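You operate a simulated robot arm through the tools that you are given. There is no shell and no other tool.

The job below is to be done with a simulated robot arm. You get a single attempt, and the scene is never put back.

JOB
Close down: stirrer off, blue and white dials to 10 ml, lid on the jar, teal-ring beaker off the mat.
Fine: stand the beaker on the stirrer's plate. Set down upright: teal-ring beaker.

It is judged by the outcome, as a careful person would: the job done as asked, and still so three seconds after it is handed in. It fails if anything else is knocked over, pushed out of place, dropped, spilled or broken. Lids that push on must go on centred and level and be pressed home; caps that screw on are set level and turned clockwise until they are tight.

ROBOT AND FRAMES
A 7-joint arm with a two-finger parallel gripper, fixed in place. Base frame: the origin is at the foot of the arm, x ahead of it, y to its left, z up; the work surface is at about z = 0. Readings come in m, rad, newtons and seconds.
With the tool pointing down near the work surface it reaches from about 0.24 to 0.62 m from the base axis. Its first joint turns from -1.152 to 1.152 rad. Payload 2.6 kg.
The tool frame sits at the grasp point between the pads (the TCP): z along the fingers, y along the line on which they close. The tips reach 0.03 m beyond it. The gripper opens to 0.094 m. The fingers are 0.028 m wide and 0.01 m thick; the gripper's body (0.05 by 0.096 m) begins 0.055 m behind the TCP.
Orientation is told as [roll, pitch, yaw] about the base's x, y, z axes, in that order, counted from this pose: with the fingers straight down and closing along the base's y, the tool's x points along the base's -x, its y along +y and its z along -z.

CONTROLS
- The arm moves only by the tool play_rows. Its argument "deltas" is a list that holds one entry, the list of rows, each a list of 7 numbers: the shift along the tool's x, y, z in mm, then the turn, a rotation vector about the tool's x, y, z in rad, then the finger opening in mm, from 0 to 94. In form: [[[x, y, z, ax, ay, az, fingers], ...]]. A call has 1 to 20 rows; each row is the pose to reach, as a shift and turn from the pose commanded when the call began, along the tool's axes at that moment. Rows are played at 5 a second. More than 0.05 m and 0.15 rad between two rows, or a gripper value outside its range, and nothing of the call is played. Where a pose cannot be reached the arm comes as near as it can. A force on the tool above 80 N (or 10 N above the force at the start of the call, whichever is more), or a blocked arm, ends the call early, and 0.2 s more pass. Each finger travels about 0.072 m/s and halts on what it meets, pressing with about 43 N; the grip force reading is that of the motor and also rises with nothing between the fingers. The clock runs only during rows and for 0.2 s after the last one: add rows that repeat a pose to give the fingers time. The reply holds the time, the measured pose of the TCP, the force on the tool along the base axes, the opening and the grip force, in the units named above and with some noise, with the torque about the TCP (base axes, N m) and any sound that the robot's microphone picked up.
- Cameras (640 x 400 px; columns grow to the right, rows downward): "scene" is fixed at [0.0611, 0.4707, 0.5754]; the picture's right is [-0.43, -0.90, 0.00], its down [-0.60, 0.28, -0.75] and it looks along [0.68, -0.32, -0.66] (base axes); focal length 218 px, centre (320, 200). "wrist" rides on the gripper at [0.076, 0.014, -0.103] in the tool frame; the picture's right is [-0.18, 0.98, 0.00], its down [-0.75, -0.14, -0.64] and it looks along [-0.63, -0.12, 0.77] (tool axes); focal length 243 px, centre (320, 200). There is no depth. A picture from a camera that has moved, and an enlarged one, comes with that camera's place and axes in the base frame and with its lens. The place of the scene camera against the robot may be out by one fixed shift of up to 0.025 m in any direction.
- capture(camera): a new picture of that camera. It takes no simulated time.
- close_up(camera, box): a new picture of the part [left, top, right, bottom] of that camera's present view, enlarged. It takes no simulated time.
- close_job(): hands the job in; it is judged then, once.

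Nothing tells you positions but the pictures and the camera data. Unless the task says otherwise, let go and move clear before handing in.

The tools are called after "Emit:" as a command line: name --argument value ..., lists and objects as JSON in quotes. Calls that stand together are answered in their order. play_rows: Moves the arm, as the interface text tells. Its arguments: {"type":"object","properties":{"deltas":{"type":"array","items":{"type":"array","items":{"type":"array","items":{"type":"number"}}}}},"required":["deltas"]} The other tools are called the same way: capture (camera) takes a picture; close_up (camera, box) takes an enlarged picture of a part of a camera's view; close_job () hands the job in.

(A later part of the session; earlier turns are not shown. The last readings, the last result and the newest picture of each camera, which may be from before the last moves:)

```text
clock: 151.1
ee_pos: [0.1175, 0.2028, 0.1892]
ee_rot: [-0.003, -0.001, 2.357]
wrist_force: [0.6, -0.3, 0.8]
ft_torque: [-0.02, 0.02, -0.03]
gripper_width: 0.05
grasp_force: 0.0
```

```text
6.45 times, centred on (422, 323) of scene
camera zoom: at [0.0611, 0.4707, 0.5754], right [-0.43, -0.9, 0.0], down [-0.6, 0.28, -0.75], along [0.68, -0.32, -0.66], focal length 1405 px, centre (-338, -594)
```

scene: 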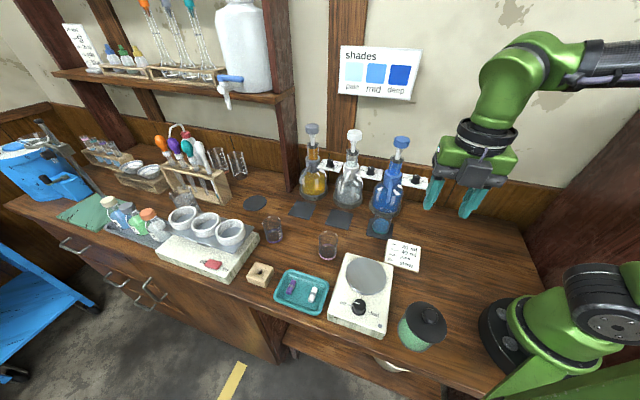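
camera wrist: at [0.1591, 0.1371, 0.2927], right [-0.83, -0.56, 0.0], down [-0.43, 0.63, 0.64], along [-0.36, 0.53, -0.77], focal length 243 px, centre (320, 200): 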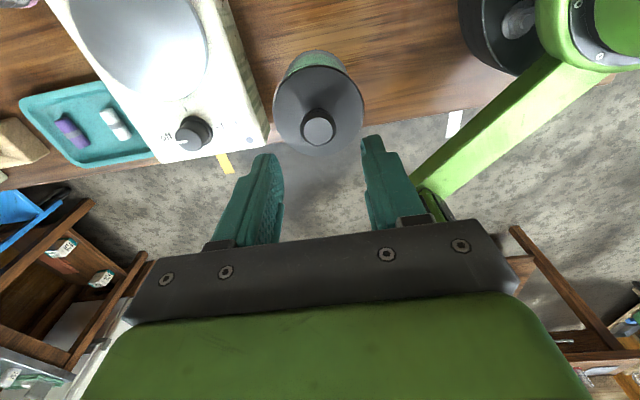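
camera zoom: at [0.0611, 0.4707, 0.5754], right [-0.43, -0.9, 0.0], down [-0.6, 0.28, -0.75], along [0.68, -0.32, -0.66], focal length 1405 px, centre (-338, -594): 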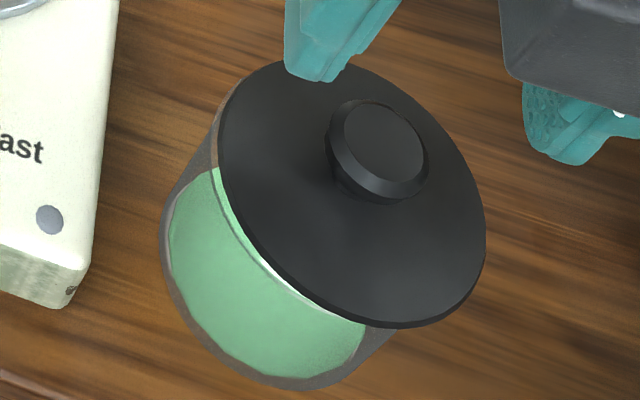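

The lid slid back ~3 mm when the fingers opened. Rather than grip again, I'll check the exact offset from the side, then nudge the knob with closed fingers.

Emit:
play_rows --deltas '[[[0, 0, -15, 0, 0, 0, 50], [0, 0, -30, 0, 0, 0, 50], [12, 1.4, -30, 0, -0.06, 0, 50], [26, 3, -30, 0, -0.13, 0, 50], [40, 4.5, -30, 0, -0.2, 0, 50], [54, 6, -26, 0, -0.27, 0, 50], [68, 7.6, -20, 0, -0.34, 0, 50], [82, 9.2, -12, 0, -0.41, 0, 50], [96, 10.8, -2, 0, -0.48, 0, 50], [108, 12.1, 10, 0, -0.55, 0, 50], [118, 13.2, 24, 0, -0.62, 0, 50], [125.7, 14.1, 40, 0, -0.69, 0, 50], [125.7, 14.1, 54, 0, -0.698, 0, 50], [125.7, 14.1, 64, 0, -0.698, 0, 50], [125.7, 14.1, 64, 0, -0.698, 0, 50]]]'

Emit:
close_up --camera "wrist" --box '[275, 150, 371, 210]'

Emit:
close_up --camera "wrist" --box '[275, 155, 325, 190]'

Emit:
close_up --camera "wrist" --box '[325, 145, 375, 180]'

```text
clock: 154.3
ee_pos: [0.1955, 0.1045, 0.1239]
ee_rot: [-0.004, -0.699, 2.358]
wrist_force: [-0.4, 0.1, 0.7]
ft_torque: [-0.01, -0.03, 0.03]
gripper_width: 0.05
grasp_force: 0.1
```

```text
6.67 times, centred on (323, 180) of wrist
camera zoom: at [0.2746, 0.0074, 0.154], right [-0.8, -0.59, 0.12], down [-0.02, 0.21, 0.98], along [-0.61, 0.77, -0.18], focal length 1618 px, centre (300, 333)
```

zoom: 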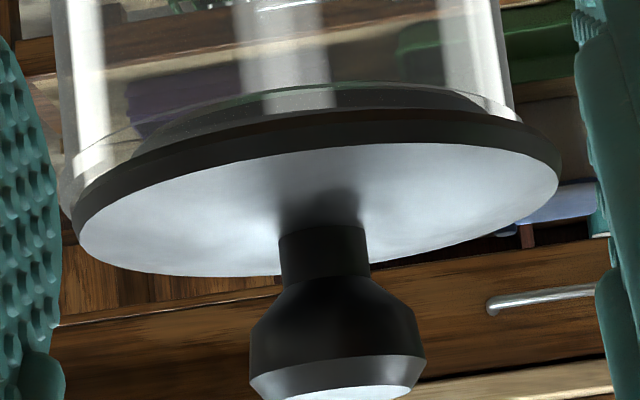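

```text
11.43 times, centred on (300, 172) of wrist
camera zoom: at [0.2746, 0.0074, 0.154], right [-0.8, -0.59, 0.12], down [-0.02, 0.21, 0.98], along [-0.61, 0.77, -0.18], focal length 2773 px, centre (549, 514)
```

zoom: 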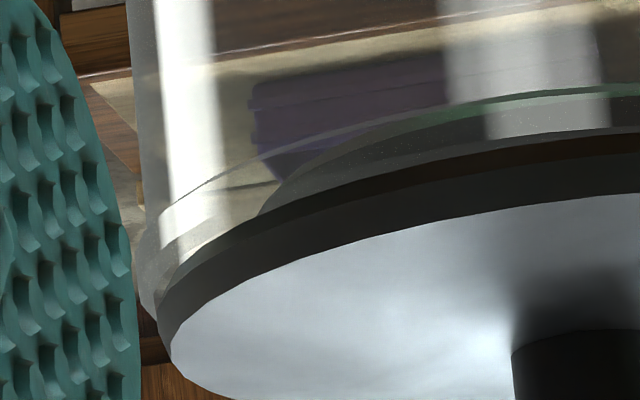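

```text
11.43 times, centred on (350, 162) of wrist
camera zoom: at [0.2746, 0.0074, 0.154], right [-0.8, -0.59, 0.12], down [-0.02, 0.21, 0.98], along [-0.61, 0.77, -0.18], focal length 2773 px, centre (-23, 629)
```

zoom: 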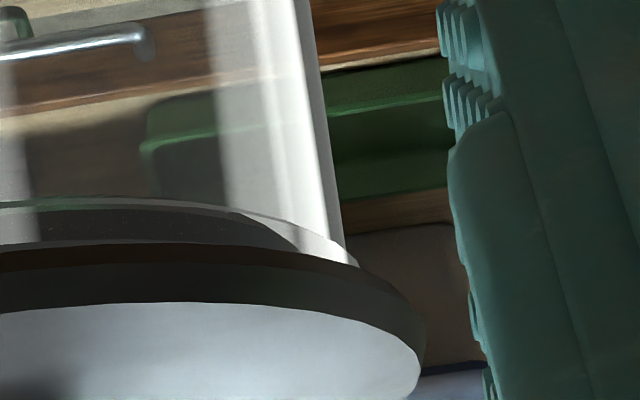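

Seen from the side the plug is inside and the disc flat on the rim, but the lid sits ~3.9 mm toward the robot side. I'll straighten up and push the knob gently with one open finger from the far side.

Emit:
play_rows --deltas '[[[-8, 0, -9, 0, 0.05, 0, 60], [-15, 0, -18, 0, 0.12, 0, 60], [-22, 0, -27, 0, 0.19, 0, 60], [-29, 0, -36, 0, 0.26, 0, 60], [-36, 0, -44, 0, 0.33, 0, 60], [-43, 0, -52, 0, 0.4, 0, 60], [-50, 0, -60, 0, 0.47, 0, 60], [-56, 0, -67, 0, 0.54, 0, 60], [-61, 0, -72.8, 0, 0.61, 0, 60], [-61, 0, -72.8, 0, 0.68, 0, 60], [-61, 0, -72.8, 0, 0.698, 0, 60], [-61, 0, -72.8, 0, 0.698, 0, 60]]]'

Emit:
play_rows --deltas '[[[-10, -2, 0, 0, 0, 0, 60], [-22, -4.4, 0, 0, 0, 0, 60], [-36, -7.2, 0, 0, 0, 0, 60], [-50, -10, 0, 0, 0, 0, 60], [-64, -12.8, 0, 0, 0, 0, 60], [-78, -15.6, 0, 0, 0, 0, 60], [-92, -18.4, 6, 0, 0, 0, 60], [-106, -21.2, 14, 0, 0, 0, 60], [-118, -23.6, 22, 0, 0, 0, 60], [-124.6, -24.8, 29, 0, 0, 0, 60], [-124.6, -24.8, 29, 0, 0, 0, 60]]]'

Emit:
close_up --camera "wrist" --box '[240, 50, 400, 170]'

```text
clock: 156.9
ee_pos: [0.1975, 0.1033, 0.2193]
ee_rot: [0.0, 0.0, 2.356]
wrist_force: [0.5, -0.6, 1.1]
ft_torque: [-0.01, 0.01, 0.0]
gripper_width: 0.06
grasp_force: 0.0
```

```text
clock: 159.3
ee_pos: [0.1262, 0.2086, 0.1892]
ee_rot: [0.0, -0.001, 2.355]
wrist_force: [0.8, 0.3, -0.4]
ft_torque: [0.01, 0.01, 0.02]
gripper_width: 0.0597
grasp_force: 0.1
```

```text
3.33 times, centred on (320, 110) of wrist
camera zoom: at [0.1706, 0.1464, 0.2932], right [-0.83, -0.56, 0.0], down [-0.43, 0.63, 0.64], along [-0.36, 0.53, -0.77], focal length 809 px, centre (320, 500)
```

zoom: 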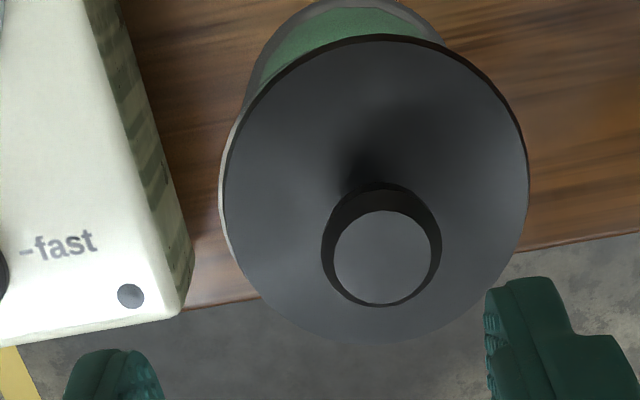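

Emit:
play_rows --deltas '[[[0, 0, 14, 0, 0, 0, 60], [0, 0, 28, 0, 0, 0, 60], [0, 0, 42, 0, 0, 0, 60], [0, 0, 53, 0, 0, 0, 60], [0, 0, 61, 0, 0, 0, 60], [0, 0, 61, 0, 0, 0, 60], [0, -0.6, 61, 0, 0, 0, 60], [0, -1.2, 61, 0, 0, 0, 60], [0, -1.8, 61, 0, 0, 0, 60], [0, -2.4, 61, 0, 0, 0, 60], [0, -3.0, 61, 0, 0, 0, 60], [0, -3.6, 61, 0, 0, 0, 60], [0, -4.2, 61, 0, 0, 0, 60], [0, -4.8, 61, 0, 0, 0, 60], [0, -5.4, 61, 0, 0, 0, 60], [0, -5.4, 61, 0, 0, 0, 60]]]'

Emit:
close_up --camera "wrist" --box '[220, 50, 420, 220]'

Emit:
close_up --camera "scene" --box '[395, 292, 449, 354]'

```text
clock: 162.7
ee_pos: [0.1289, 0.2129, 0.1292]
ee_rot: [-0.001, -0.001, 2.354]
wrist_force: [-0.3, -0.7, -0.3]
ft_torque: [0.01, 0.0, 0.01]
gripper_width: 0.0603
grasp_force: 0.0
```

```text
2.35 times, centred on (320, 135) of wrist
camera zoom: at [0.1743, 0.1499, 0.2318], right [-0.83, -0.56, 0.0], down [-0.43, 0.63, 0.64], along [-0.36, 0.53, -0.77], focal length 571 px, centre (320, 353)
```

zoom: 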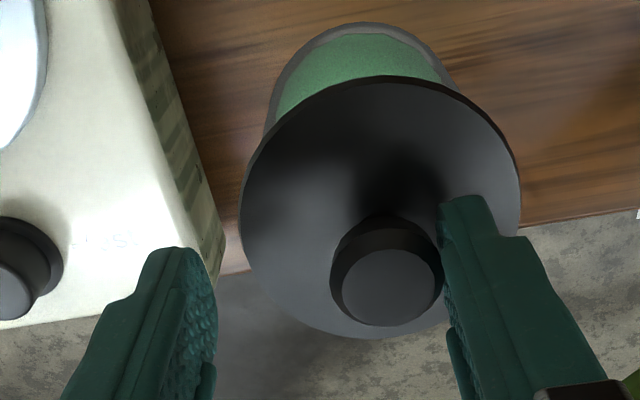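

```text
6.45 times, centred on (422, 323) of scene
camera zoom: at [0.0611, 0.4707, 0.5754], right [-0.43, -0.9, 0.0], down [-0.6, 0.28, -0.75], along [0.68, -0.32, -0.66], focal length 1405 px, centre (-338, -594)
```

zoom: 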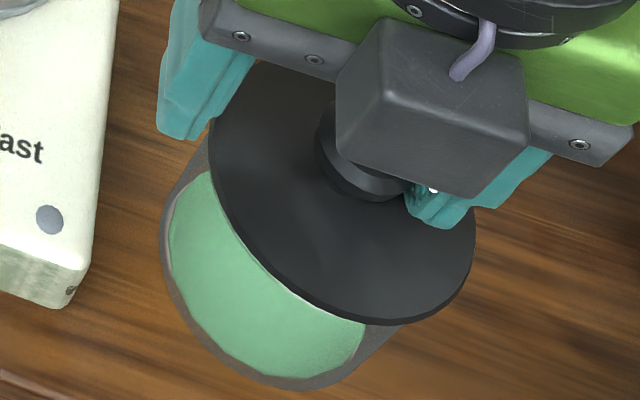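

The lid moved ~3.4 mm as intended. I'll back the finger off, lift, and verify from the side again.

Emit:
play_rows --deltas '[[[0, 1.0, 0, 0, 0, 0, 60], [0, 2.5, 0, 0, 0, 0, 62], [0, 3.5, 0, 0, 0, 0, 66], [0, 3.5, -10, 0, 0, 0, 66], [0, 3.5, -25, 0, 0, 0, 66], [0, 3.5, -42, 0, 0, 0, 66], [0, 3.5, -60, 0, 0, 0, 66], [0, 3.5, -78, 0, 0, 0, 66], [0, 3.5, -90, 0, 0, 0, 60], [0, 3.5, -90, 0, 0, 0, 50]]]'

Emit:
close_up --camera "scene" --box '[395, 292, 449, 354]'

Emit:
close_up --camera "wrist" --box '[260, 50, 420, 170]'

```text
clock: 164.9
ee_pos: [0.1282, 0.2094, 0.2198]
ee_rot: [-0.002, 0.001, 2.357]
wrist_force: [-0.5, -0.2, 0.4]
ft_torque: [0.03, -0.02, 0.0]
gripper_width: 0.0501
grasp_force: 0.1
```

```text
6.45 times, centred on (422, 323) of scene
camera zoom: at [0.0611, 0.4707, 0.5754], right [-0.43, -0.9, 0.0], down [-0.6, 0.28, -0.75], along [0.68, -0.32, -0.66], focal length 1405 px, centre (-338, -594)
```

zoom: 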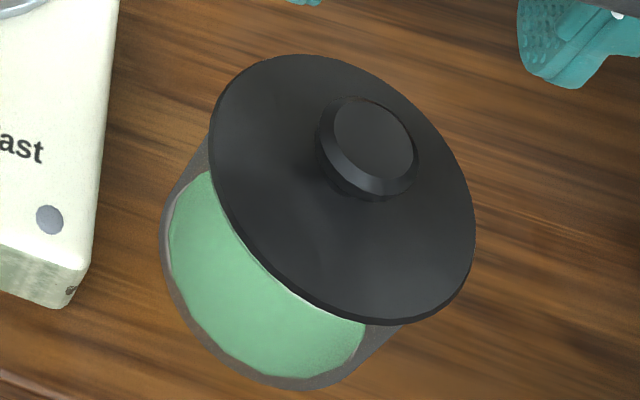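

```text
3.33 times, centred on (340, 110) of wrist
camera zoom: at [0.1726, 0.1464, 0.3223], right [-0.83, -0.56, 0.0], down [-0.43, 0.63, 0.64], along [-0.36, 0.53, -0.77], focal length 809 px, centre (253, 500)
```

zoom: 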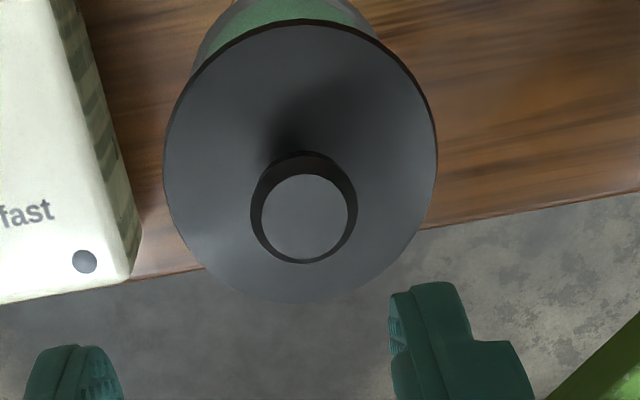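

Emit:
play_rows --deltas '[[[10, 2, 0, 0, -0.05, 0, 50], [22, 4.5, 0, 0, -0.11, 0, 50], [34, 7, 0, 0, -0.17, 0, 50], [46, 10, 4, 0, -0.23, 0, 50], [58, 12.5, 10, 0, -0.29, 0, 50], [70, 15, 18, 0, -0.36, 0, 50], [82, 17.5, 28, 0, -0.43, 0, 50], [94, 20, 40, 0, -0.5, 0, 50], [106, 22.5, 54, 0, -0.57, 0, 50], [116, 24.5, 68, 0, -0.64, 0, 50], [122, 26, 84, 0, -0.698, 0, 50], [122, 26, 96, 0, -0.698, 0, 50], [122, 26, 96, 0, -0.698, 0, 50]]]'

Emit:
close_up --camera "wrist" --box '[275, 150, 371, 210]'

Emit:
close_up --camera "wrist" --box '[275, 155, 325, 190]'

Emit:
close_up --camera "wrist" --box '[325, 145, 375, 180]'

```text
clock: 167.7
ee_pos: [0.1965, 0.1057, 0.1231]
ee_rot: [-0.003, -0.698, 2.358]
wrist_force: [-0.1, -0.2, -0.9]
ft_torque: [0.03, 0.04, -0.02]
gripper_width: 0.0497
grasp_force: 0.1
out of reach, approached as far as the arm can: row 11
```

```text
6.67 times, centred on (323, 180) of wrist
camera zoom: at [0.275, 0.0092, 0.152], right [-0.8, -0.59, 0.12], down [-0.02, 0.21, 0.98], along [-0.61, 0.77, -0.18], focal length 1618 px, centre (300, 333)
```

zoom: 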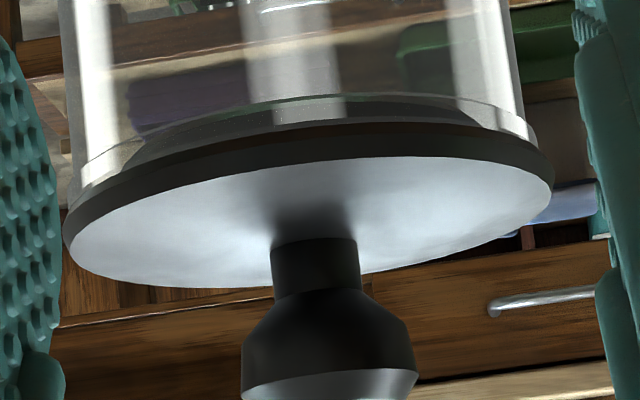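

```text
11.43 times, centred on (300, 172) of wrist
camera zoom: at [0.275, 0.0092, 0.152], right [-0.8, -0.59, 0.12], down [-0.02, 0.21, 0.98], along [-0.61, 0.77, -0.18], focal length 2773 px, centre (549, 514)
```

zoom: 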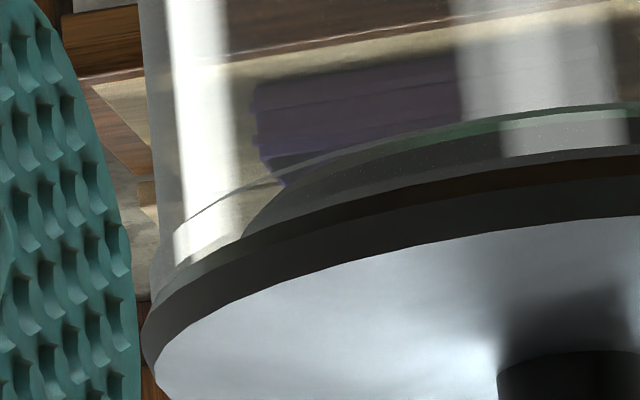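

```text
11.43 times, centred on (350, 162) of wrist
camera zoom: at [0.275, 0.0092, 0.152], right [-0.8, -0.59, 0.12], down [-0.02, 0.21, 0.98], along [-0.61, 0.77, -0.18], focal length 2773 px, centre (-23, 629)
```

zoom: 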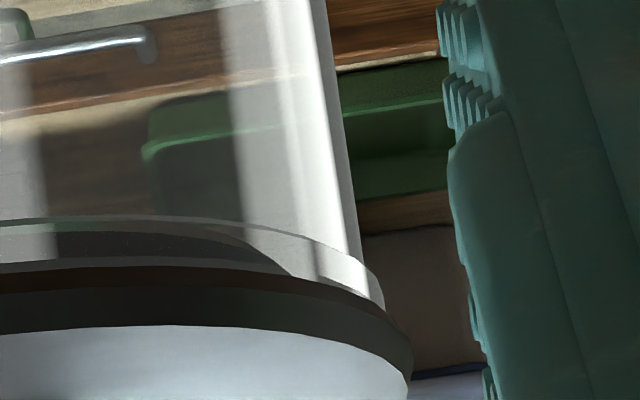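

Offset along this direction is now under 1 mm. Checking the other direction from +x.

Emit:
play_rows --deltas '[[[-10, 0, -13, 0, 0, 0, 50], [-21, 0, -26, 0, 0, 0, 50], [-32, 0, -38, 0, 0, 0, 50], [-34, -12, -36, -0.063, 0, -0.075, 50], [-37, -24, -34, -0.126, 0, -0.15, 50], [-39, -36, -32, -0.189, 0, -0.225, 50], [-42, -48, -30, -0.252, 0, -0.3, 50], [-45, -60, -28, -0.315, 0, -0.375, 50], [-47, -72, -25, -0.379, 0, -0.451, 50], [-50, -84, -23, -0.442, 0, -0.526, 50], [-53, -94.6, -21, -0.505, 0, -0.601, 50], [-43, -94.6, -9, -0.505, 0, -0.601, 50], [-33, -94.6, 3, -0.505, 0, -0.601, 50], [-24, -94.6, 13.8, -0.505, 0, -0.601, 50], [-24, -94.6, 13.8, -0.505, 0, -0.601, 50]]]'

Emit:
close_up --camera "wrist" --box '[272, 145, 372, 210]'

Emit:
close_up --camera "wrist" --box '[275, 155, 325, 190]'

Emit:
close_up --camera "wrist" --box '[325, 145, 375, 180]'

```text
clock: 170.9
ee_pos: [0.243, 0.1924, 0.1266]
ee_rot: [-0.002, -0.697, 3.141]
wrist_force: [-0.2, 0.1, 0.9]
ft_torque: [0.01, 0.01, -0.02]
gripper_width: 0.0498
grasp_force: 0.2
```

```text
6.15 times, centred on (322, 178) of wrist
camera zoom: at [0.3682, 0.1787, 0.1575], right [-0.14, -0.98, 0.12], down [-0.17, 0.14, 0.98], along [-0.98, 0.12, -0.18], focal length 1493 px, centre (308, 338)
```

zoom: 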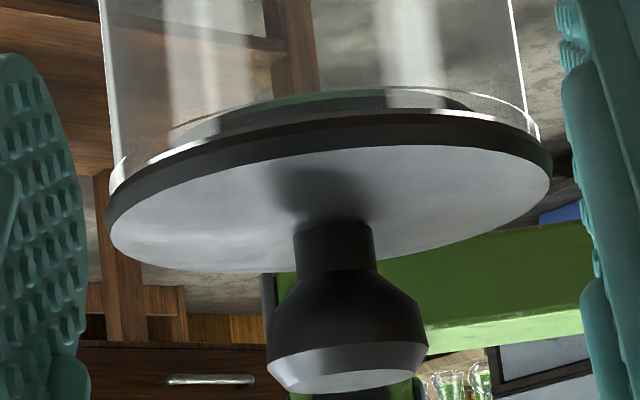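

```text
11.43 times, centred on (300, 172) of wrist
camera zoom: at [0.3682, 0.1787, 0.1575], right [-0.14, -0.98, 0.12], down [-0.17, 0.14, 0.98], along [-0.98, 0.12, -0.18], focal length 2773 px, centre (549, 514)
```

zoom: 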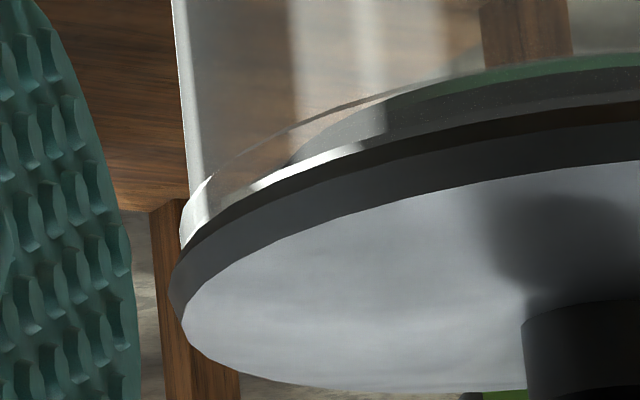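

```text
11.43 times, centred on (350, 162) of wrist
camera zoom: at [0.3682, 0.1787, 0.1575], right [-0.14, -0.98, 0.12], down [-0.17, 0.14, 0.98], along [-0.98, 0.12, -0.18], focal length 2773 px, centre (-23, 629)
```

zoom: 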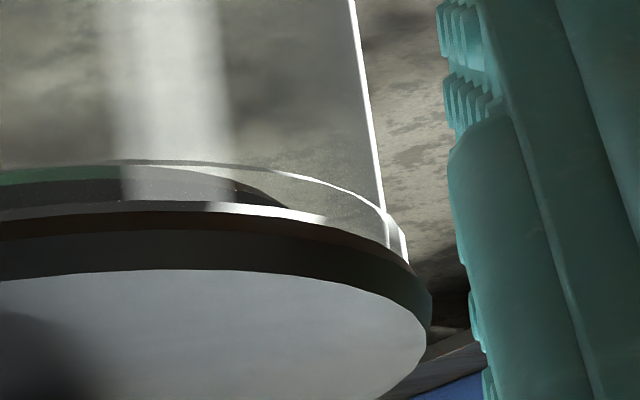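

The lid is now centred within ~0.7 mm in both directions, level, with the plug inside. I'll return above it and press the knob top vertically with closed fingers to make sure it's home.

Emit:
play_rows --deltas '[[[-6, 0, -8, 0, 0.05, 0, 40], [-13, 0, -16, 0, 0.12, 0, 30], [-20, 0, -24, 0, 0.19, 0, 20], [-27, 0, -32, 0, 0.26, 0, 10], [-34, 0, -40, 0, 0.33, 0, 0], [-41, 0, -48, 0, 0.4, 0, 0], [-48, 0, -56, 0, 0.47, 0, 0], [-55, 0, -64, 0, 0.54, 0, 0], [-60, 0, -71, 0, 0.61, 0, 0], [-64, 0, -77, 0, 0.67, 0, 0], [-64, 0, -77, 0, 0.697, 0, 0], [-64, 0, -77, 0, 0.697, 0, 0]]]'

Emit:
play_rows --deltas '[[[-8, -1, 0, 0, 0, 0.08, 0], [-18, -1.5, 0, 0, 0, 0.17, 0], [-30, -2, 2, 0, 0, 0.26, 0], [-42, -3, 5, 0, 0, 0.35, 0], [-54, -4, 8, 0, 0, 0.44, 0], [-66, -5, 12, 0, 0, 0.53, 0], [-78, -6, 16, 0, 0, 0.62, 0], [-90, -7, 20, 0, 0, 0.7, 0], [-102, -8, 25, 0, 0, 0.785, 0], [-114, -9, 30, 0, 0, 0.785, 0], [-122, -9.5, 34, 0, 0, 0.785, 0], [-126, -9.5, 37, 0, 0, 0.785, 0], [-126, -9.5, 37, 0, 0, 0.785, 0]]]'

Emit:
close_up --camera "wrist" --box '[240, 50, 400, 170]'

```text
clock: 173.5
ee_pos: [0.2447, 0.1923, 0.2295]
ee_rot: [-0.002, -0.001, 3.14]
wrist_force: [-0.7, 0.2, 0.9]
ft_torque: [-0.02, -0.04, -0.01]
gripper_width: 0.0
grasp_force: 33.7
```

```text
clock: 176.3
ee_pos: [0.1172, 0.2023, 0.1918]
ee_rot: [-0.002, 0.0, 2.354]
wrist_force: [0.1, -0.5, 0.7]
ft_torque: [0.04, 0.0, 0.01]
gripper_width: 0.0001
grasp_force: 32.8
```

```text
3.33 times, centred on (320, 110) of wrist
camera zoom: at [0.1626, 0.1385, 0.2944], right [-0.83, -0.56, 0.0], down [-0.43, 0.63, 0.64], along [-0.36, 0.53, -0.77], focal length 809 px, centre (320, 500)
```

zoom: 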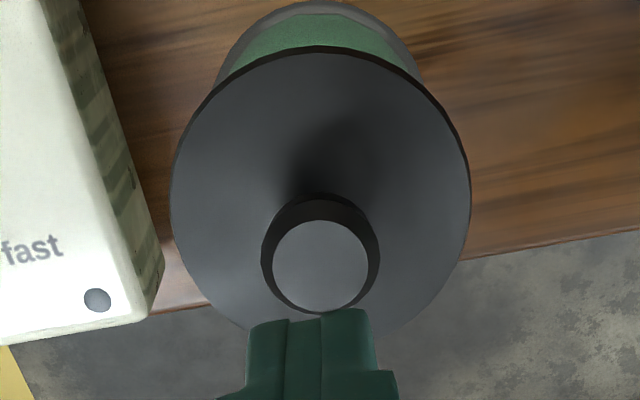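

Perfectly aligned over the knob. Descending to press.

Emit:
play_rows --deltas '[[[0, 0, 12, 0, 0, 0, 0], [0, 0, 24, 0, 0, 0, 0], [0, 0, 34, 0, 0, 0, 0], [0, 0, 40, 0, 0, 0, 0], [0, 0, 42, 0, 0, 0, 0], [0, 0, 43, 0, 0, 0, 0], [0, 0, 43, 0, 0, 0, 0]]]'

Emit:
play_rows --deltas '[[[0, 0, 0.6, 0, 0, 0, 0], [0, 0, 1.2, 0, 0, 0, 0], [0, 0, 1.8, 0, 0, 0, 0], [0, 0, 1.8, 0, 0, 0, 0]]]'

```text
clock: 177.9
ee_pos: [0.1187, 0.2028, 0.149]
ee_rot: [-0.005, -0.001, 2.355]
wrist_force: [-2.0, -1.6, 18.3]
ft_torque: [-0.08, 0.03, -0.02]
gripper_width: 0.0
grasp_force: 33.3
```

```text
clock: 178.9
ee_pos: [0.1196, 0.2031, 0.1484]
ee_rot: [-0.006, -0.002, 2.355]
wrist_force: [-9.0, -15.6, 73.5]
ft_torque: [-0.6, 0.17, -0.03]
gripper_width: 0.0001
grasp_force: 33.7
```

Pressed at ~73 N with no further travel — it's home. Lifting straight off and rechecking.

Emit:
play_rows --deltas '[[[0, 0, -1, 0, 0, 0, 0], [0, 0, -2, 0, 0, 0, 0], [0, 0, -4, 0, 0, 0, 0], [0, 0, -10, 0, 0, 0, 0], [0, 0, -20, 0, 0, 0, 0], [0, 0, -34, 0, 0, 0, 0], [0, 0, -46, 0, 0, 0, 0], [0, 0, -46, 0, 0, 0, 0]]]'

Emit:
close_up --camera "wrist" --box '[240, 50, 400, 170]'

Emit:
close_up --camera "scene" --box '[395, 292, 449, 354]'

```text
clock: 180.7
ee_pos: [0.119, 0.2023, 0.1927]
ee_rot: [0.001, -0.001, 2.356]
wrist_force: [0.4, -0.1, 0.1]
ft_torque: [-0.02, -0.02, -0.05]
gripper_width: 0.0
grasp_force: 33.4
```

```text
3.33 times, centred on (320, 110) of wrist
camera zoom: at [0.1626, 0.1385, 0.2954], right [-0.83, -0.56, 0.0], down [-0.43, 0.63, 0.64], along [-0.36, 0.53, -0.77], focal length 809 px, centre (320, 500)
```

zoom: 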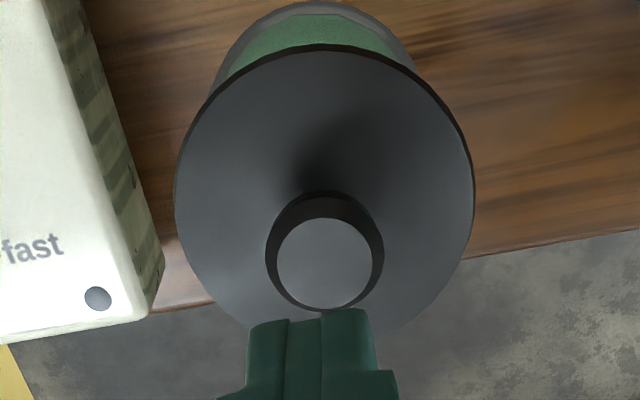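

```text
6.45 times, centred on (422, 323) of scene
camera zoom: at [0.0611, 0.4707, 0.5754], right [-0.43, -0.9, 0.0], down [-0.6, 0.28, -0.75], along [0.68, -0.32, -0.66], focal length 1405 px, centre (-338, -594)
```

zoom: 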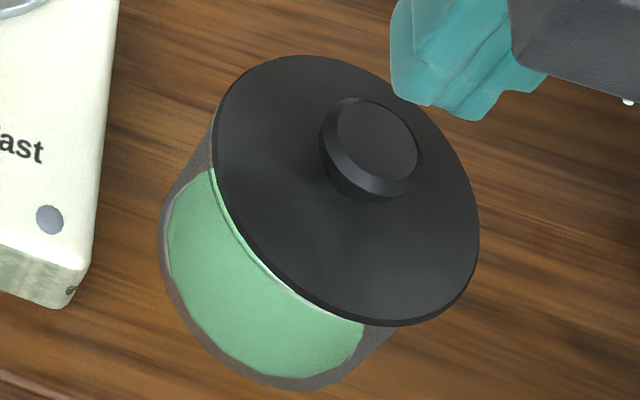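

Pressing dragged it ~1–2 mm; I'll nudge it back the same way as before.

Emit:
play_rows --deltas '[[[0, -4, 0, 0, 0, 0, 20], [0, -8, 0, 0, 0, 0, 44], [0, -10, 0, 0, 0, 0, 60], [0, -10, 0, 0, 0, 0, 60], [0, -10, 14, 0, 0, 0, 60], [0, -10, 30, 0, 0, 0, 60], [0, -10, 46, 0, 0, 0, 60], [0, -10, 58, 0, 0, 0, 60], [0, -10, 64, 0, 0, 0, 60], [0, -10, 64, 0, 0, 0, 60]]]'

Emit:
play_rows --deltas '[[[0, -1.5, 0, 0, 0, 0, 60], [0, -3, 0, 0, 0, 0, 60], [0, -4, 0, 0, 0, 0, 60], [0, -4.6, 0, 0, 0, 0, 60], [0, -5.2, 0, 0, 0, 0, 60], [0, -5.8, 0, 0, 0, 0, 60], [0, -6.4, 0, 0, 0, 0, 60], [0, -7.0, 0, 0, 0, 0, 60], [0, -7.5, 0, 0, 0, 0, 60], [0, -7.8, 0, 0, 0, 0, 60], [0, -7.8, 0, 0, 0, 0, 60], [0, -6.5, 0, 0, 0, 0, 60], [0, -4.5, 0, 0, 0, 0, 62], [0, -4.5, -12, 0, 0, 0, 66], [0, -4.5, -30, 0, 0, 0, 66], [0, -4.5, -50, 0, 0, 0, 66], [0, -4.5, -70, 0, 0, 0, 66], [0, -4.5, -90, 0, 0, 0, 60], [0, -4.5, -90, 0, 0, 0, 50]]]'

Emit:
close_up --camera "scene" --box '[395, 292, 449, 354]'

```text
clock: 182.9
ee_pos: [0.1247, 0.2081, 0.1285]
ee_rot: [-0.001, -0.001, 2.355]
wrist_force: [0.3, 0.1, 0.2]
ft_torque: [-0.01, -0.01, 0.0]
gripper_width: 0.0599
grasp_force: 0.1
```

```text
clock: 186.9
ee_pos: [0.1283, 0.2118, 0.2187]
ee_rot: [-0.002, 0.0, 2.355]
wrist_force: [0.2, 0.7, -0.3]
ft_torque: [0.02, 0.0, -0.02]
gripper_width: 0.05
grasp_force: 0.1
```

```text
6.45 times, centred on (422, 323) of scene
camera zoom: at [0.0611, 0.4707, 0.5754], right [-0.43, -0.9, 0.0], down [-0.6, 0.28, -0.75], along [0.68, -0.32, -0.66], focal length 1405 px, centre (-338, -594)
```

zoom: 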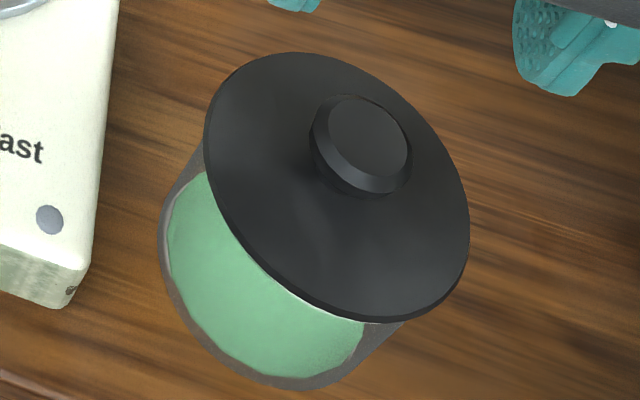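

Lid looks well centred now. One quick side check before moving on.

Emit:
play_rows --deltas '[[[10, 2, 0, 0, -0.05, 0, 50], [22, 4.5, 0, 0, -0.11, 0, 50], [34, 7, 0, 0, -0.17, 0, 50], [46, 10, 4, 0, -0.23, 0, 50], [58, 12.5, 10, 0, -0.29, 0, 50], [70, 15, 18, 0, -0.36, 0, 50], [82, 17.5, 28, 0, -0.43, 0, 50], [94, 20, 40, 0, -0.5, 0, 50], [106, 22.5, 54, 0, -0.57, 0, 50], [116, 24.5, 68, 0, -0.64, 0, 50], [122, 26, 84, 0, -0.69, 0, 50], [122, 26, 92, 0, -0.69, 0, 50], [122, 26, 92, 0, -0.69, 0, 50]]]'

Emit:
close_up --camera "wrist" --box '[275, 155, 325, 190]'

Emit:
close_up --camera "wrist" --box '[325, 145, 375, 180]'

```text
clock: 189.7
ee_pos: [0.1954, 0.1092, 0.1267]
ee_rot: [-0.001, -0.689, 2.355]
wrist_force: [-0.1, -0.6, 0.2]
ft_torque: [0.0, 0.01, -0.03]
gripper_width: 0.05
grasp_force: 0.0
```

```text
11.43 times, centred on (300, 172) of wrist
camera zoom: at [0.2734, 0.0109, 0.1575], right [-0.8, -0.59, 0.12], down [-0.02, 0.22, 0.98], along [-0.61, 0.77, -0.19], focal length 2773 px, centre (549, 514)
```

zoom: 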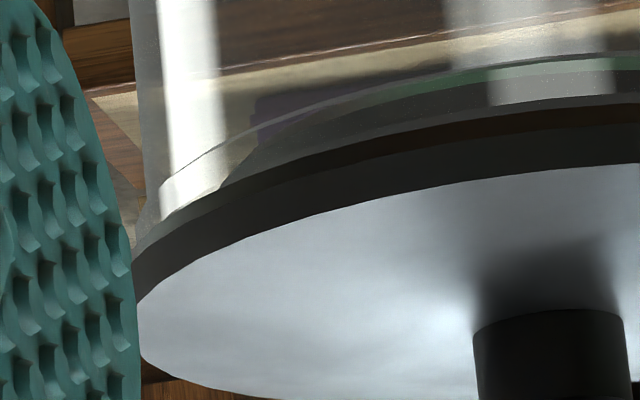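

```text
11.43 times, centred on (350, 162) of wrist
camera zoom: at [0.2734, 0.0109, 0.1575], right [-0.8, -0.59, 0.12], down [-0.02, 0.22, 0.98], along [-0.61, 0.77, -0.19], focal length 2773 px, centre (-23, 629)
```

zoom: 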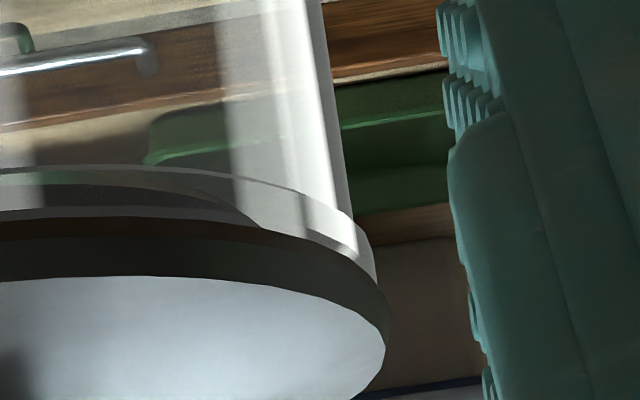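

The lid is centred to better than 1 mm, flat, with its plug inside. Now the beaker: the blue spout tip hangs right above it (~z 0.12), so I'll need to approach leaned from the robot side. First I'll swing back to yaw 0 and look.

Emit:
play_rows --deltas '[[[-8, 0, -9, 0, 0.05, 0, 60], [-15, 0, -18, 0, 0.12, 0, 60], [-22, 0, -27, 0, 0.19, 0, 60], [-29, 0, -36, 0, 0.26, 0, 60], [-36, 0, -44, 0, 0.33, 0, 60], [-43, 0, -52, 0, 0.4, 0, 60], [-50, 0, -60, 0, 0.47, 0, 60], [-56, 0, -67, 0, 0.54, 0, 60], [-61, 0, -72.8, 0, 0.61, 0, 60], [-61, 0, -72.8, 0, 0.68, 0, 60], [-61, 0, -72.8, 0, 0.69, 0, 60]]]'

Emit:
play_rows --deltas '[[[3, -2, -5, 0, 0, 0.13, 70], [7, -4, -10, 0, 0, 0.26, 80], [11, -6, -15, 0, 0, 0.39, 90], [15, -8, -20, 0, 0, 0.52, 90], [19, -10, -25, 0, 0, 0.65, 90], [23, -12, -30, 0, 0, 0.78, 90], [27, -14, -35, 0, 0, 0.91, 90], [31, -16, -40, 0, 0, 1.04, 90], [35, -18, -45, 0, 0, 1.17, 90], [39, -20, -50, 0, 0, 1.3, 90], [43, -22, -50, 0, 0, 1.43, 90], [47, -24, -50, 0, 0, 1.56, 90], [51, -26, -50, 0, 0, 1.69, 90], [55, -28, -50, 0, 0, 1.82, 90], [59, -30, -50, 0, 0, 1.95, 90], [63, -32, -50, 0, 0, 2.08, 90], [66, -34, -50, 0, 0, 2.21, 90], [69.7, -35.8, -50, 0, 0, 2.34, 90], [69.7, -35.8, -50, 0, 0, 2.355, 90], [69.7, -35.8, -50, 0, 0, 2.355, 90]]]'

Emit:
capture --camera "wrist"

Emit:
close_up --camera "wrist" --box '[240, 60, 400, 200]'

Emit:
capture --camera "scene"

```text
clock: 192.1
ee_pos: [0.1963, 0.1086, 0.222]
ee_rot: [-0.002, -0.001, 2.355]
wrist_force: [0.6, -0.3, -0.1]
ft_torque: [-0.01, 0.01, 0.0]
gripper_width: 0.06
grasp_force: 0.0
```

```text
clock: 196.3
ee_pos: [0.2699, 0.0831, 0.2715]
ee_rot: [0.003, 0.0, -0.001]
wrist_force: [0.0, -0.1, -0.3]
ft_torque: [0.01, 0.05, -0.02]
gripper_width: 0.0902
grasp_force: 0.1
```

```text
taken
camera wrist: at [0.1948, 0.0993, 0.3739], right [0.19, 0.98, 0.0], down [0.75, -0.14, 0.64], along [0.63, -0.12, -0.77], focal length 243 px, centre (320, 200)
```

wrist: 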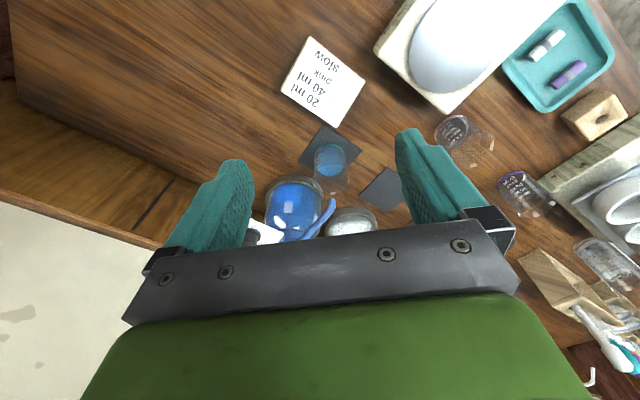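

```text
2.86 times, centred on (320, 130) of wrist
camera zoom: at [0.1948, 0.0993, 0.3739], right [0.19, 0.98, 0.0], down [0.75, -0.14, 0.64], along [0.63, -0.12, -0.77], focal length 693 px, centre (320, 400)
```

zoom: 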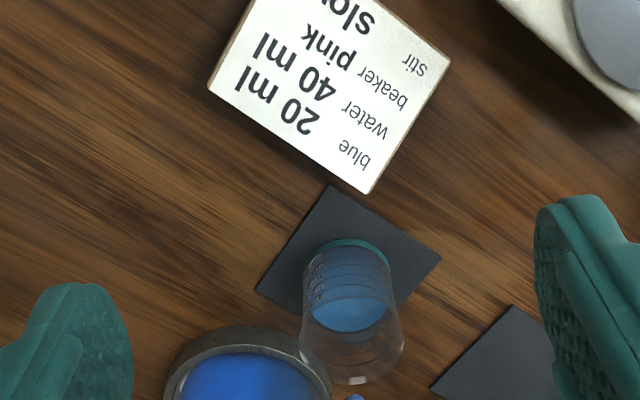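

```text
taken
```

scene: 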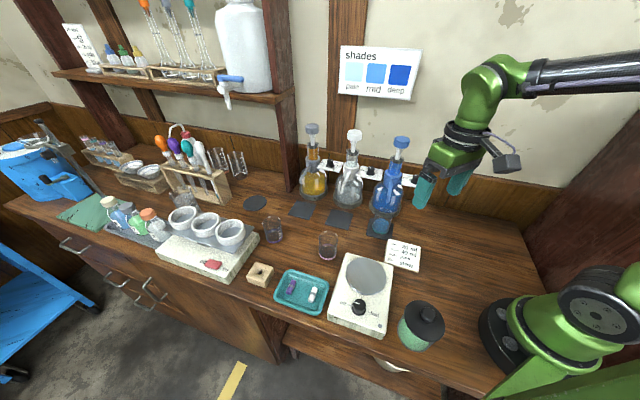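

The teal-ring beaker is centred at (0.401, 0.0765), rim z≈0.078, ~54 mm wide, with the spout tip directly above at z≈0.122. I'll lean the tool ~48° toward the robot so the hand stays in front of the spout, and stop short for a look.

Emit:
play_rows --deltas '[[[-2, -0.6, 11, 0, -0.07, 0, 84], [-4.7, -1.2, 22, 0, -0.14, 0, 78], [-7, -1.8, 34, 0, -0.21, 0, 76], [-9.4, -2.5, 45, 0, -0.28, 0, 76], [-12, -3, 57, 0, -0.35, 0, 76], [-14, -3.7, 68, 0, -0.42, 0, 76], [-16.5, -4.4, 80, 0, -0.49, 0, 76], [-19, -5, 91, 0, -0.56, 0, 76], [-21, -5.6, 103, 0, -0.63, 0, 76], [-23.6, -6.2, 114, 0, -0.7, 0, 76], [-26, -7, 126, 0, -0.77, 0, 76], [-28.4, -7.5, 137, 0, -0.838, 0, 76], [-28.4, -7.5, 137, 0, -0.838, 0, 76]]]'

Emit:
capture --camera "wrist"

Emit:
close_up --camera "scene" --box '[340, 130, 480, 270]'

```text
clock: 199.1
ee_pos: [0.3434, 0.1041, 0.1514]
ee_rot: [0.002, -0.837, -0.003]
wrist_force: [0.9, 0.5, 1.0]
ft_torque: [0.0, 0.02, -0.02]
gripper_width: 0.0761
grasp_force: 0.0
out of reach, approached as far as the arm can: row 9, 10, 11, 12, 13
```

```text
taken
camera wrist: at [0.2162, 0.1194, 0.1637], right [0.12, 0.98, 0.14], down [0.03, -0.14, 0.99], along [0.99, -0.12, -0.04], focal length 243 px, centre (320, 200)
```

wrist: 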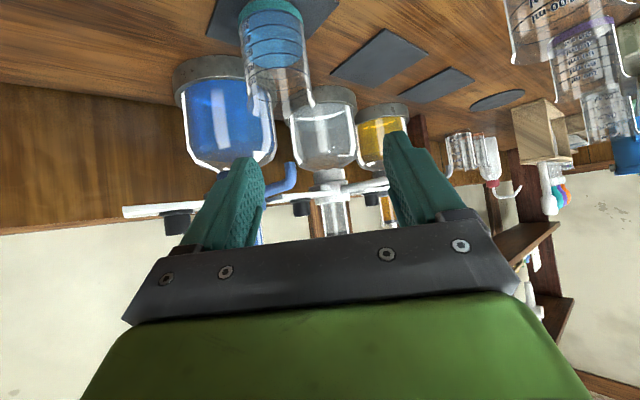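

```text
2.86 times, centred on (410, 200) of scene
camera zoom: at [0.0611, 0.4707, 0.5754], right [-0.43, -0.9, 0.0], down [-0.6, 0.28, -0.75], along [0.68, -0.32, -0.66], focal length 622 px, centre (63, 200)
```

zoom: 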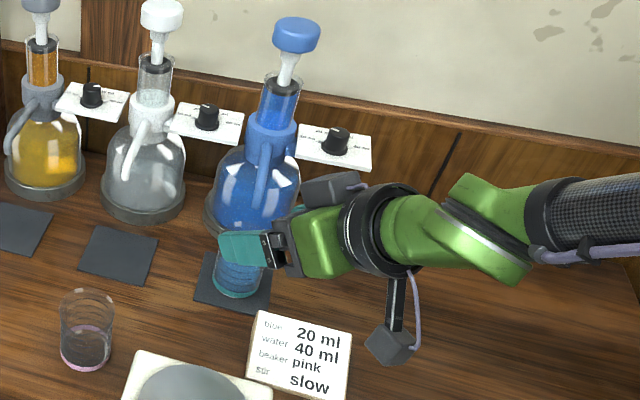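

That back-off pose was inside the arm's inner reach, so it stopped short at (0.343, 0.104, 0.151). I'll move up and forward to a clearly reachable pose and see exactly where it goes.

Emit:
play_rows --deltas '[[[-10, 0, 0.5, 0, 0, 0, 76], [-21, 0, 1, 0, 0, 0, 76], [-32, 0, 1.6, 0, 0, 0, 76], [-43, 0, 2.2, 0, 0, 0, 76], [-54, 0, 2.8, 0, 0, 0, 76], [-65, 0, 3.4, 0, 0, 0, 76], [-76, 0, 4, 0, 0, 0, 76], [-84.7, 0, 4.5, 0, 0, 0, 76], [-84.7, 0, 4.5, 0, 0, 0, 76]]]'

Emit:
capture --camera "wrist"

```text
clock: 201.1
ee_pos: [0.4041, 0.1023, 0.2135]
ee_rot: [0.005, -0.837, -0.001]
wrist_force: [0.1, 0.1, 0.1]
ft_torque: [0.0, -0.02, -0.01]
gripper_width: 0.0757
grasp_force: 0.1
```

```text
taken
camera wrist: at [0.2778, 0.1181, 0.2266], right [0.12, 0.98, 0.14], down [0.03, -0.14, 0.99], along [0.99, -0.12, -0.04], focal length 243 px, centre (320, 200)
```

wrist: 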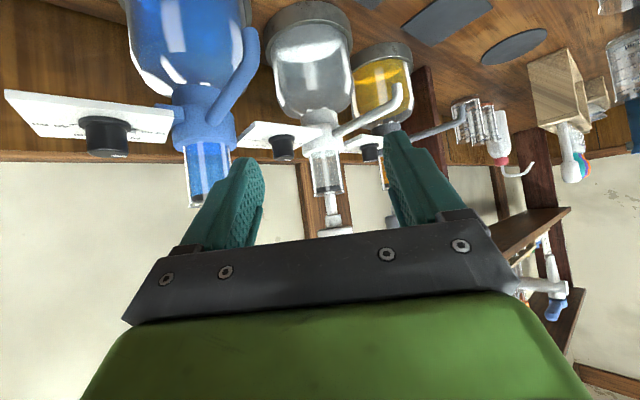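

The commanded pose follows the reached one. Before grabbing the beaker I'll test, empty-handed, which leaned pose can reach above the stirrer plate.

Emit:
play_rows --deltas '[[[12, 11, -6, 0, 0, 0, 76], [25, 23, -13, 0, 0, 0, 76], [37, 34, -19, 0, 0, 0, 76], [50, 46, -25, 0, 0, 0, 76], [62, 57, -32, 0, 0, 0, 76], [75, 69, -38, 0, 0, 0, 76], [87, 80, -45, 0, 0, 0, 76], [100, 92, -51, 0, 0, 0, 76], [112, 103, -57, 0, 0, 0, 76], [125, 115, -64, 0, 0, 0, 76], [137, 126, -70, 0, 0, 0, 76], [149.6, 138, -76.5, 0, 0, 0, 76], [149.6, 138, -76.5, 0, 0, 0, 76]]]'

Emit:
capture --camera "scene"

```text
clock: 203.5
ee_pos: [0.2944, 0.1684, 0.1854]
ee_rot: [0.166, -0.839, -0.327]
wrist_force: [1.5, -0.1, -0.4]
ft_torque: [0.01, 0.0, -0.03]
gripper_width: 0.0762
grasp_force: 0.0
stopped in row 12: the arm was blocked; the commanded pose is now the measured one
```

```text
taken
```

scene: 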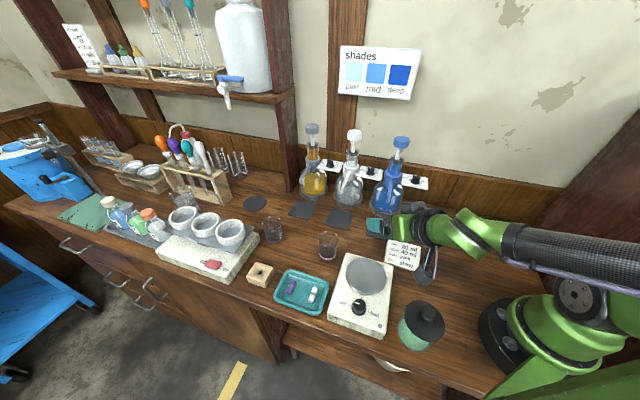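

The arm got blocked in that lean direction, so I'll use the same front-leaning posture that worked at the white dial instead. First, back out up and away while reducing the lean.

Emit:
play_rows --deltas '[[[-12, 0, -2, 0, 0, 0, 76], [-24, 0, -3.5, 0, 0.06, 0, 76], [-36, 0, -5, 0, 0.12, 0, 76], [-48, 0, -7, 0, 0.18, 0, 76], [-60, 0, -9, 0, 0.24, 0, 76], [-72, 0, -10.5, 0, 0.3, 0, 76], [-84, 0, -12, 0, 0.36, 0, 76], [-95.5, 0, -13.7, 0, 0.42, 0, 76], [-95.5, 0, -13.7, 0, 0.42, 0, 76]]]'

Emit:
capture --camera "wrist"

Emit:
close_up --camera "scene" --box '[300, 140, 480, 360]'

```text
clock: 205.5
ee_pos: [0.3447, 0.1519, 0.2671]
ee_rot: [0.118, -0.429, -0.249]
wrist_force: [-0.5, -0.3, 1.3]
ft_torque: [-0.04, 0.01, 0.03]
gripper_width: 0.0759
grasp_force: 0.2
```

```text
taken
camera wrist: at [0.2367, 0.1822, 0.3294], right [0.36, 0.92, 0.18], down [0.36, -0.32, 0.88], along [0.86, -0.25, -0.44], focal length 243 px, centre (320, 200)
```

wrist: 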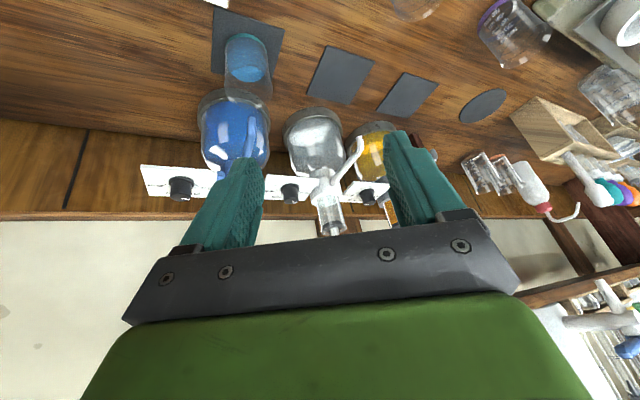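

```text
1.82 times, centred on (390, 250) of scene
camera zoom: at [0.0611, 0.4707, 0.5754], right [-0.43, -0.9, 0.0], down [-0.6, 0.28, -0.75], along [0.68, -0.32, -0.66], focal length 396 px, centre (193, 109)
```

zoom: 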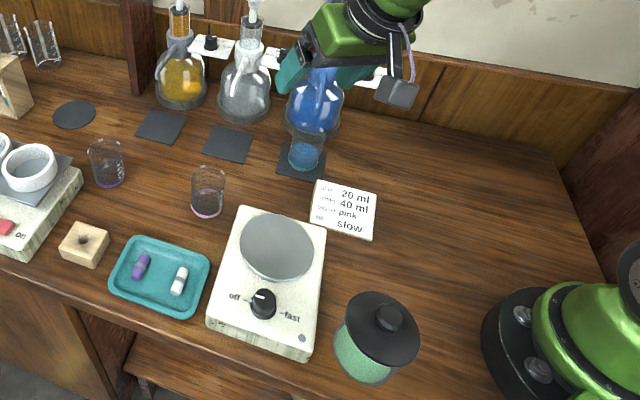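

All undisturbed. Now I'll reorient to yaw -45° with 40° forward lean, and stop ~12 cm short of the beaker along the approach line.

Emit:
play_rows --deltas '[[[4.9, -2.3, 9, 0.0403, -0.029, 0.044, 76], [9.8, -4.5, 18, 0.0805, -0.058, 0.088, 76], [14.7, -6.8, 27, 0.1208, -0.087, 0.132, 76], [19.6, -9, 36, 0.161, -0.116, 0.176, 76], [24.5, -11.3, 45, 0.2013, -0.145, 0.22, 76], [29.4, -13.6, 54, 0.2416, -0.174, 0.264, 76], [34.3, -15.8, 63, 0.2818, -0.203, 0.308, 76], [39.2, -18, 72, 0.3221, -0.232, 0.352, 76], [44.1, -20.3, 81, 0.3623, -0.261, 0.396, 76], [49, -22.6, 89.7, 0.4026, -0.29, 0.44, 76], [49, -22.6, 89.7, 0.4026, -0.29, 0.44, 76]]]'

Emit:
capture --camera "wrist"

Emit:
close_up --camera "wrist" --box '[220, 30, 420, 200]'

Emit:
close_up --camera "scene" --box '[320, 140, 460, 260]'

```text
clock: 207.9
ee_pos: [0.3344, 0.142, 0.1633]
ee_rot: [0.002, -0.698, -0.789]
wrist_force: [0.5, -0.2, -0.6]
ft_torque: [-0.01, 0.0, -0.02]
gripper_width: 0.0758
grasp_force: 0.0
```

```text
taken
camera wrist: at [0.2584, 0.2412, 0.1929], right [0.8, 0.59, 0.12], down [0.02, -0.22, 0.98], along [0.61, -0.78, -0.18], focal length 243 px, centre (320, 200)
```

wrist: 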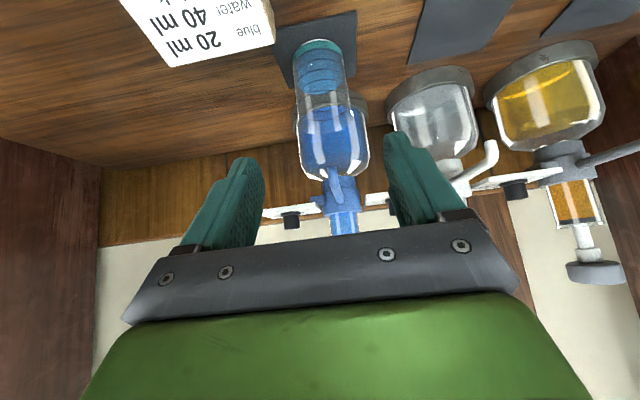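

```text
2.35 times, centred on (320, 115) of wrist
camera zoom: at [0.2584, 0.2412, 0.1929], right [0.8, 0.59, 0.12], down [0.02, -0.22, 0.98], along [0.61, -0.78, -0.18], focal length 571 px, centre (320, 400)
```

zoom: 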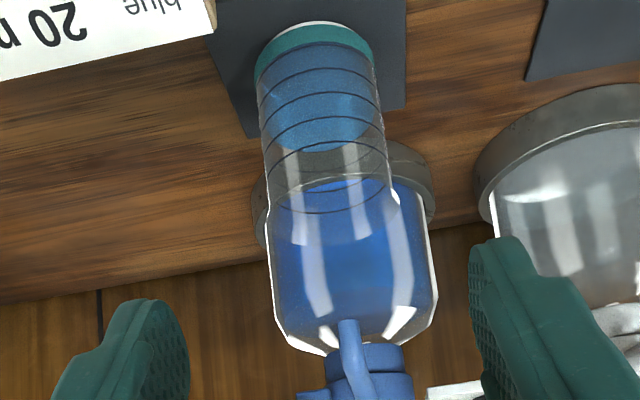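

```text
3.33 times, centred on (390, 200) of scene
camera zoom: at [0.0611, 0.4707, 0.5754], right [-0.43, -0.9, 0.0], down [-0.6, 0.28, -0.75], along [0.68, -0.32, -0.66], focal length 726 px, centre (87, 200)
```

zoom: 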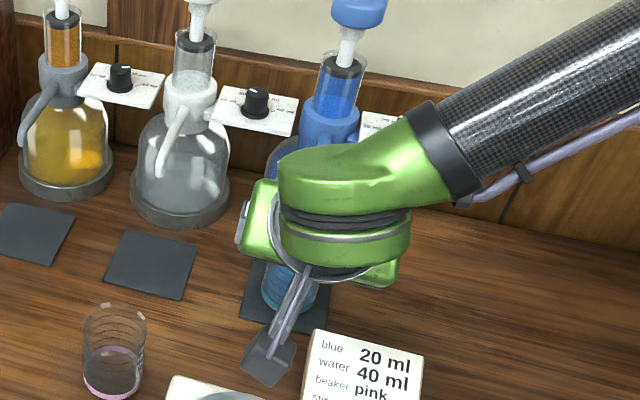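

The beaker's centre refines to (0.405, 0.077). I'll align 3 mm sideways and advance along the tool axis most of the way, then check clearance to the glass and spout.

Emit:
play_rows --deltas '[[[-1, 1.6, 4, 0, 0, 0, 76], [-1.9, 3.2, 12, 0, 0, 0, 76], [-1.9, 3.2, 22, 0, 0, 0, 76], [-1.9, 3.2, 32, 0, 0, 0, 76], [-1.9, 3.2, 42, 0, 0, 0, 76], [-1.9, 3.2, 52, 0, 0, 0, 76], [-1.9, 3.2, 62, 0, 0, 0, 76], [-1.9, 3.2, 70, 0, 0, 0, 76], [-1.9, 3.2, 75, 0, 0, 0, 76], [-1.9, 3.2, 75, 0, 0, 0, 76]]]'

Emit:
capture --camera "wrist"

Emit:
close_up --camera "scene" --box '[340, 150, 440, 260]'

```text
clock: 210.1
ee_pos: [0.3723, 0.1094, 0.1058]
ee_rot: [0.0, -0.699, -0.789]
wrist_force: [-0.4, -0.9, 1.2]
ft_torque: [-0.03, -0.02, -0.01]
gripper_width: 0.0763
grasp_force: 0.1
```

```text
taken
camera wrist: at [0.2958, 0.2081, 0.1358], right [0.8, 0.59, 0.12], down [0.02, -0.22, 0.98], along [0.61, -0.77, -0.18], focal length 243 px, centre (320, 200)
```

wrist: 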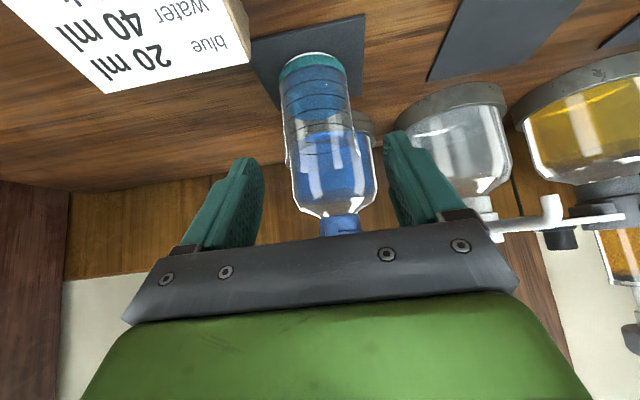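

```text
3.64 times, centred on (390, 205) of scene
camera zoom: at [0.0611, 0.4707, 0.5754], right [-0.43, -0.9, 0.0], down [-0.6, 0.28, -0.75], along [0.68, -0.32, -0.66], focal length 792 px, centre (66, 182)
```

zoom: 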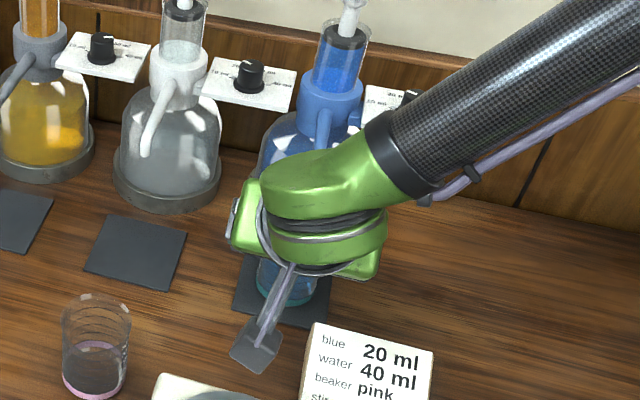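

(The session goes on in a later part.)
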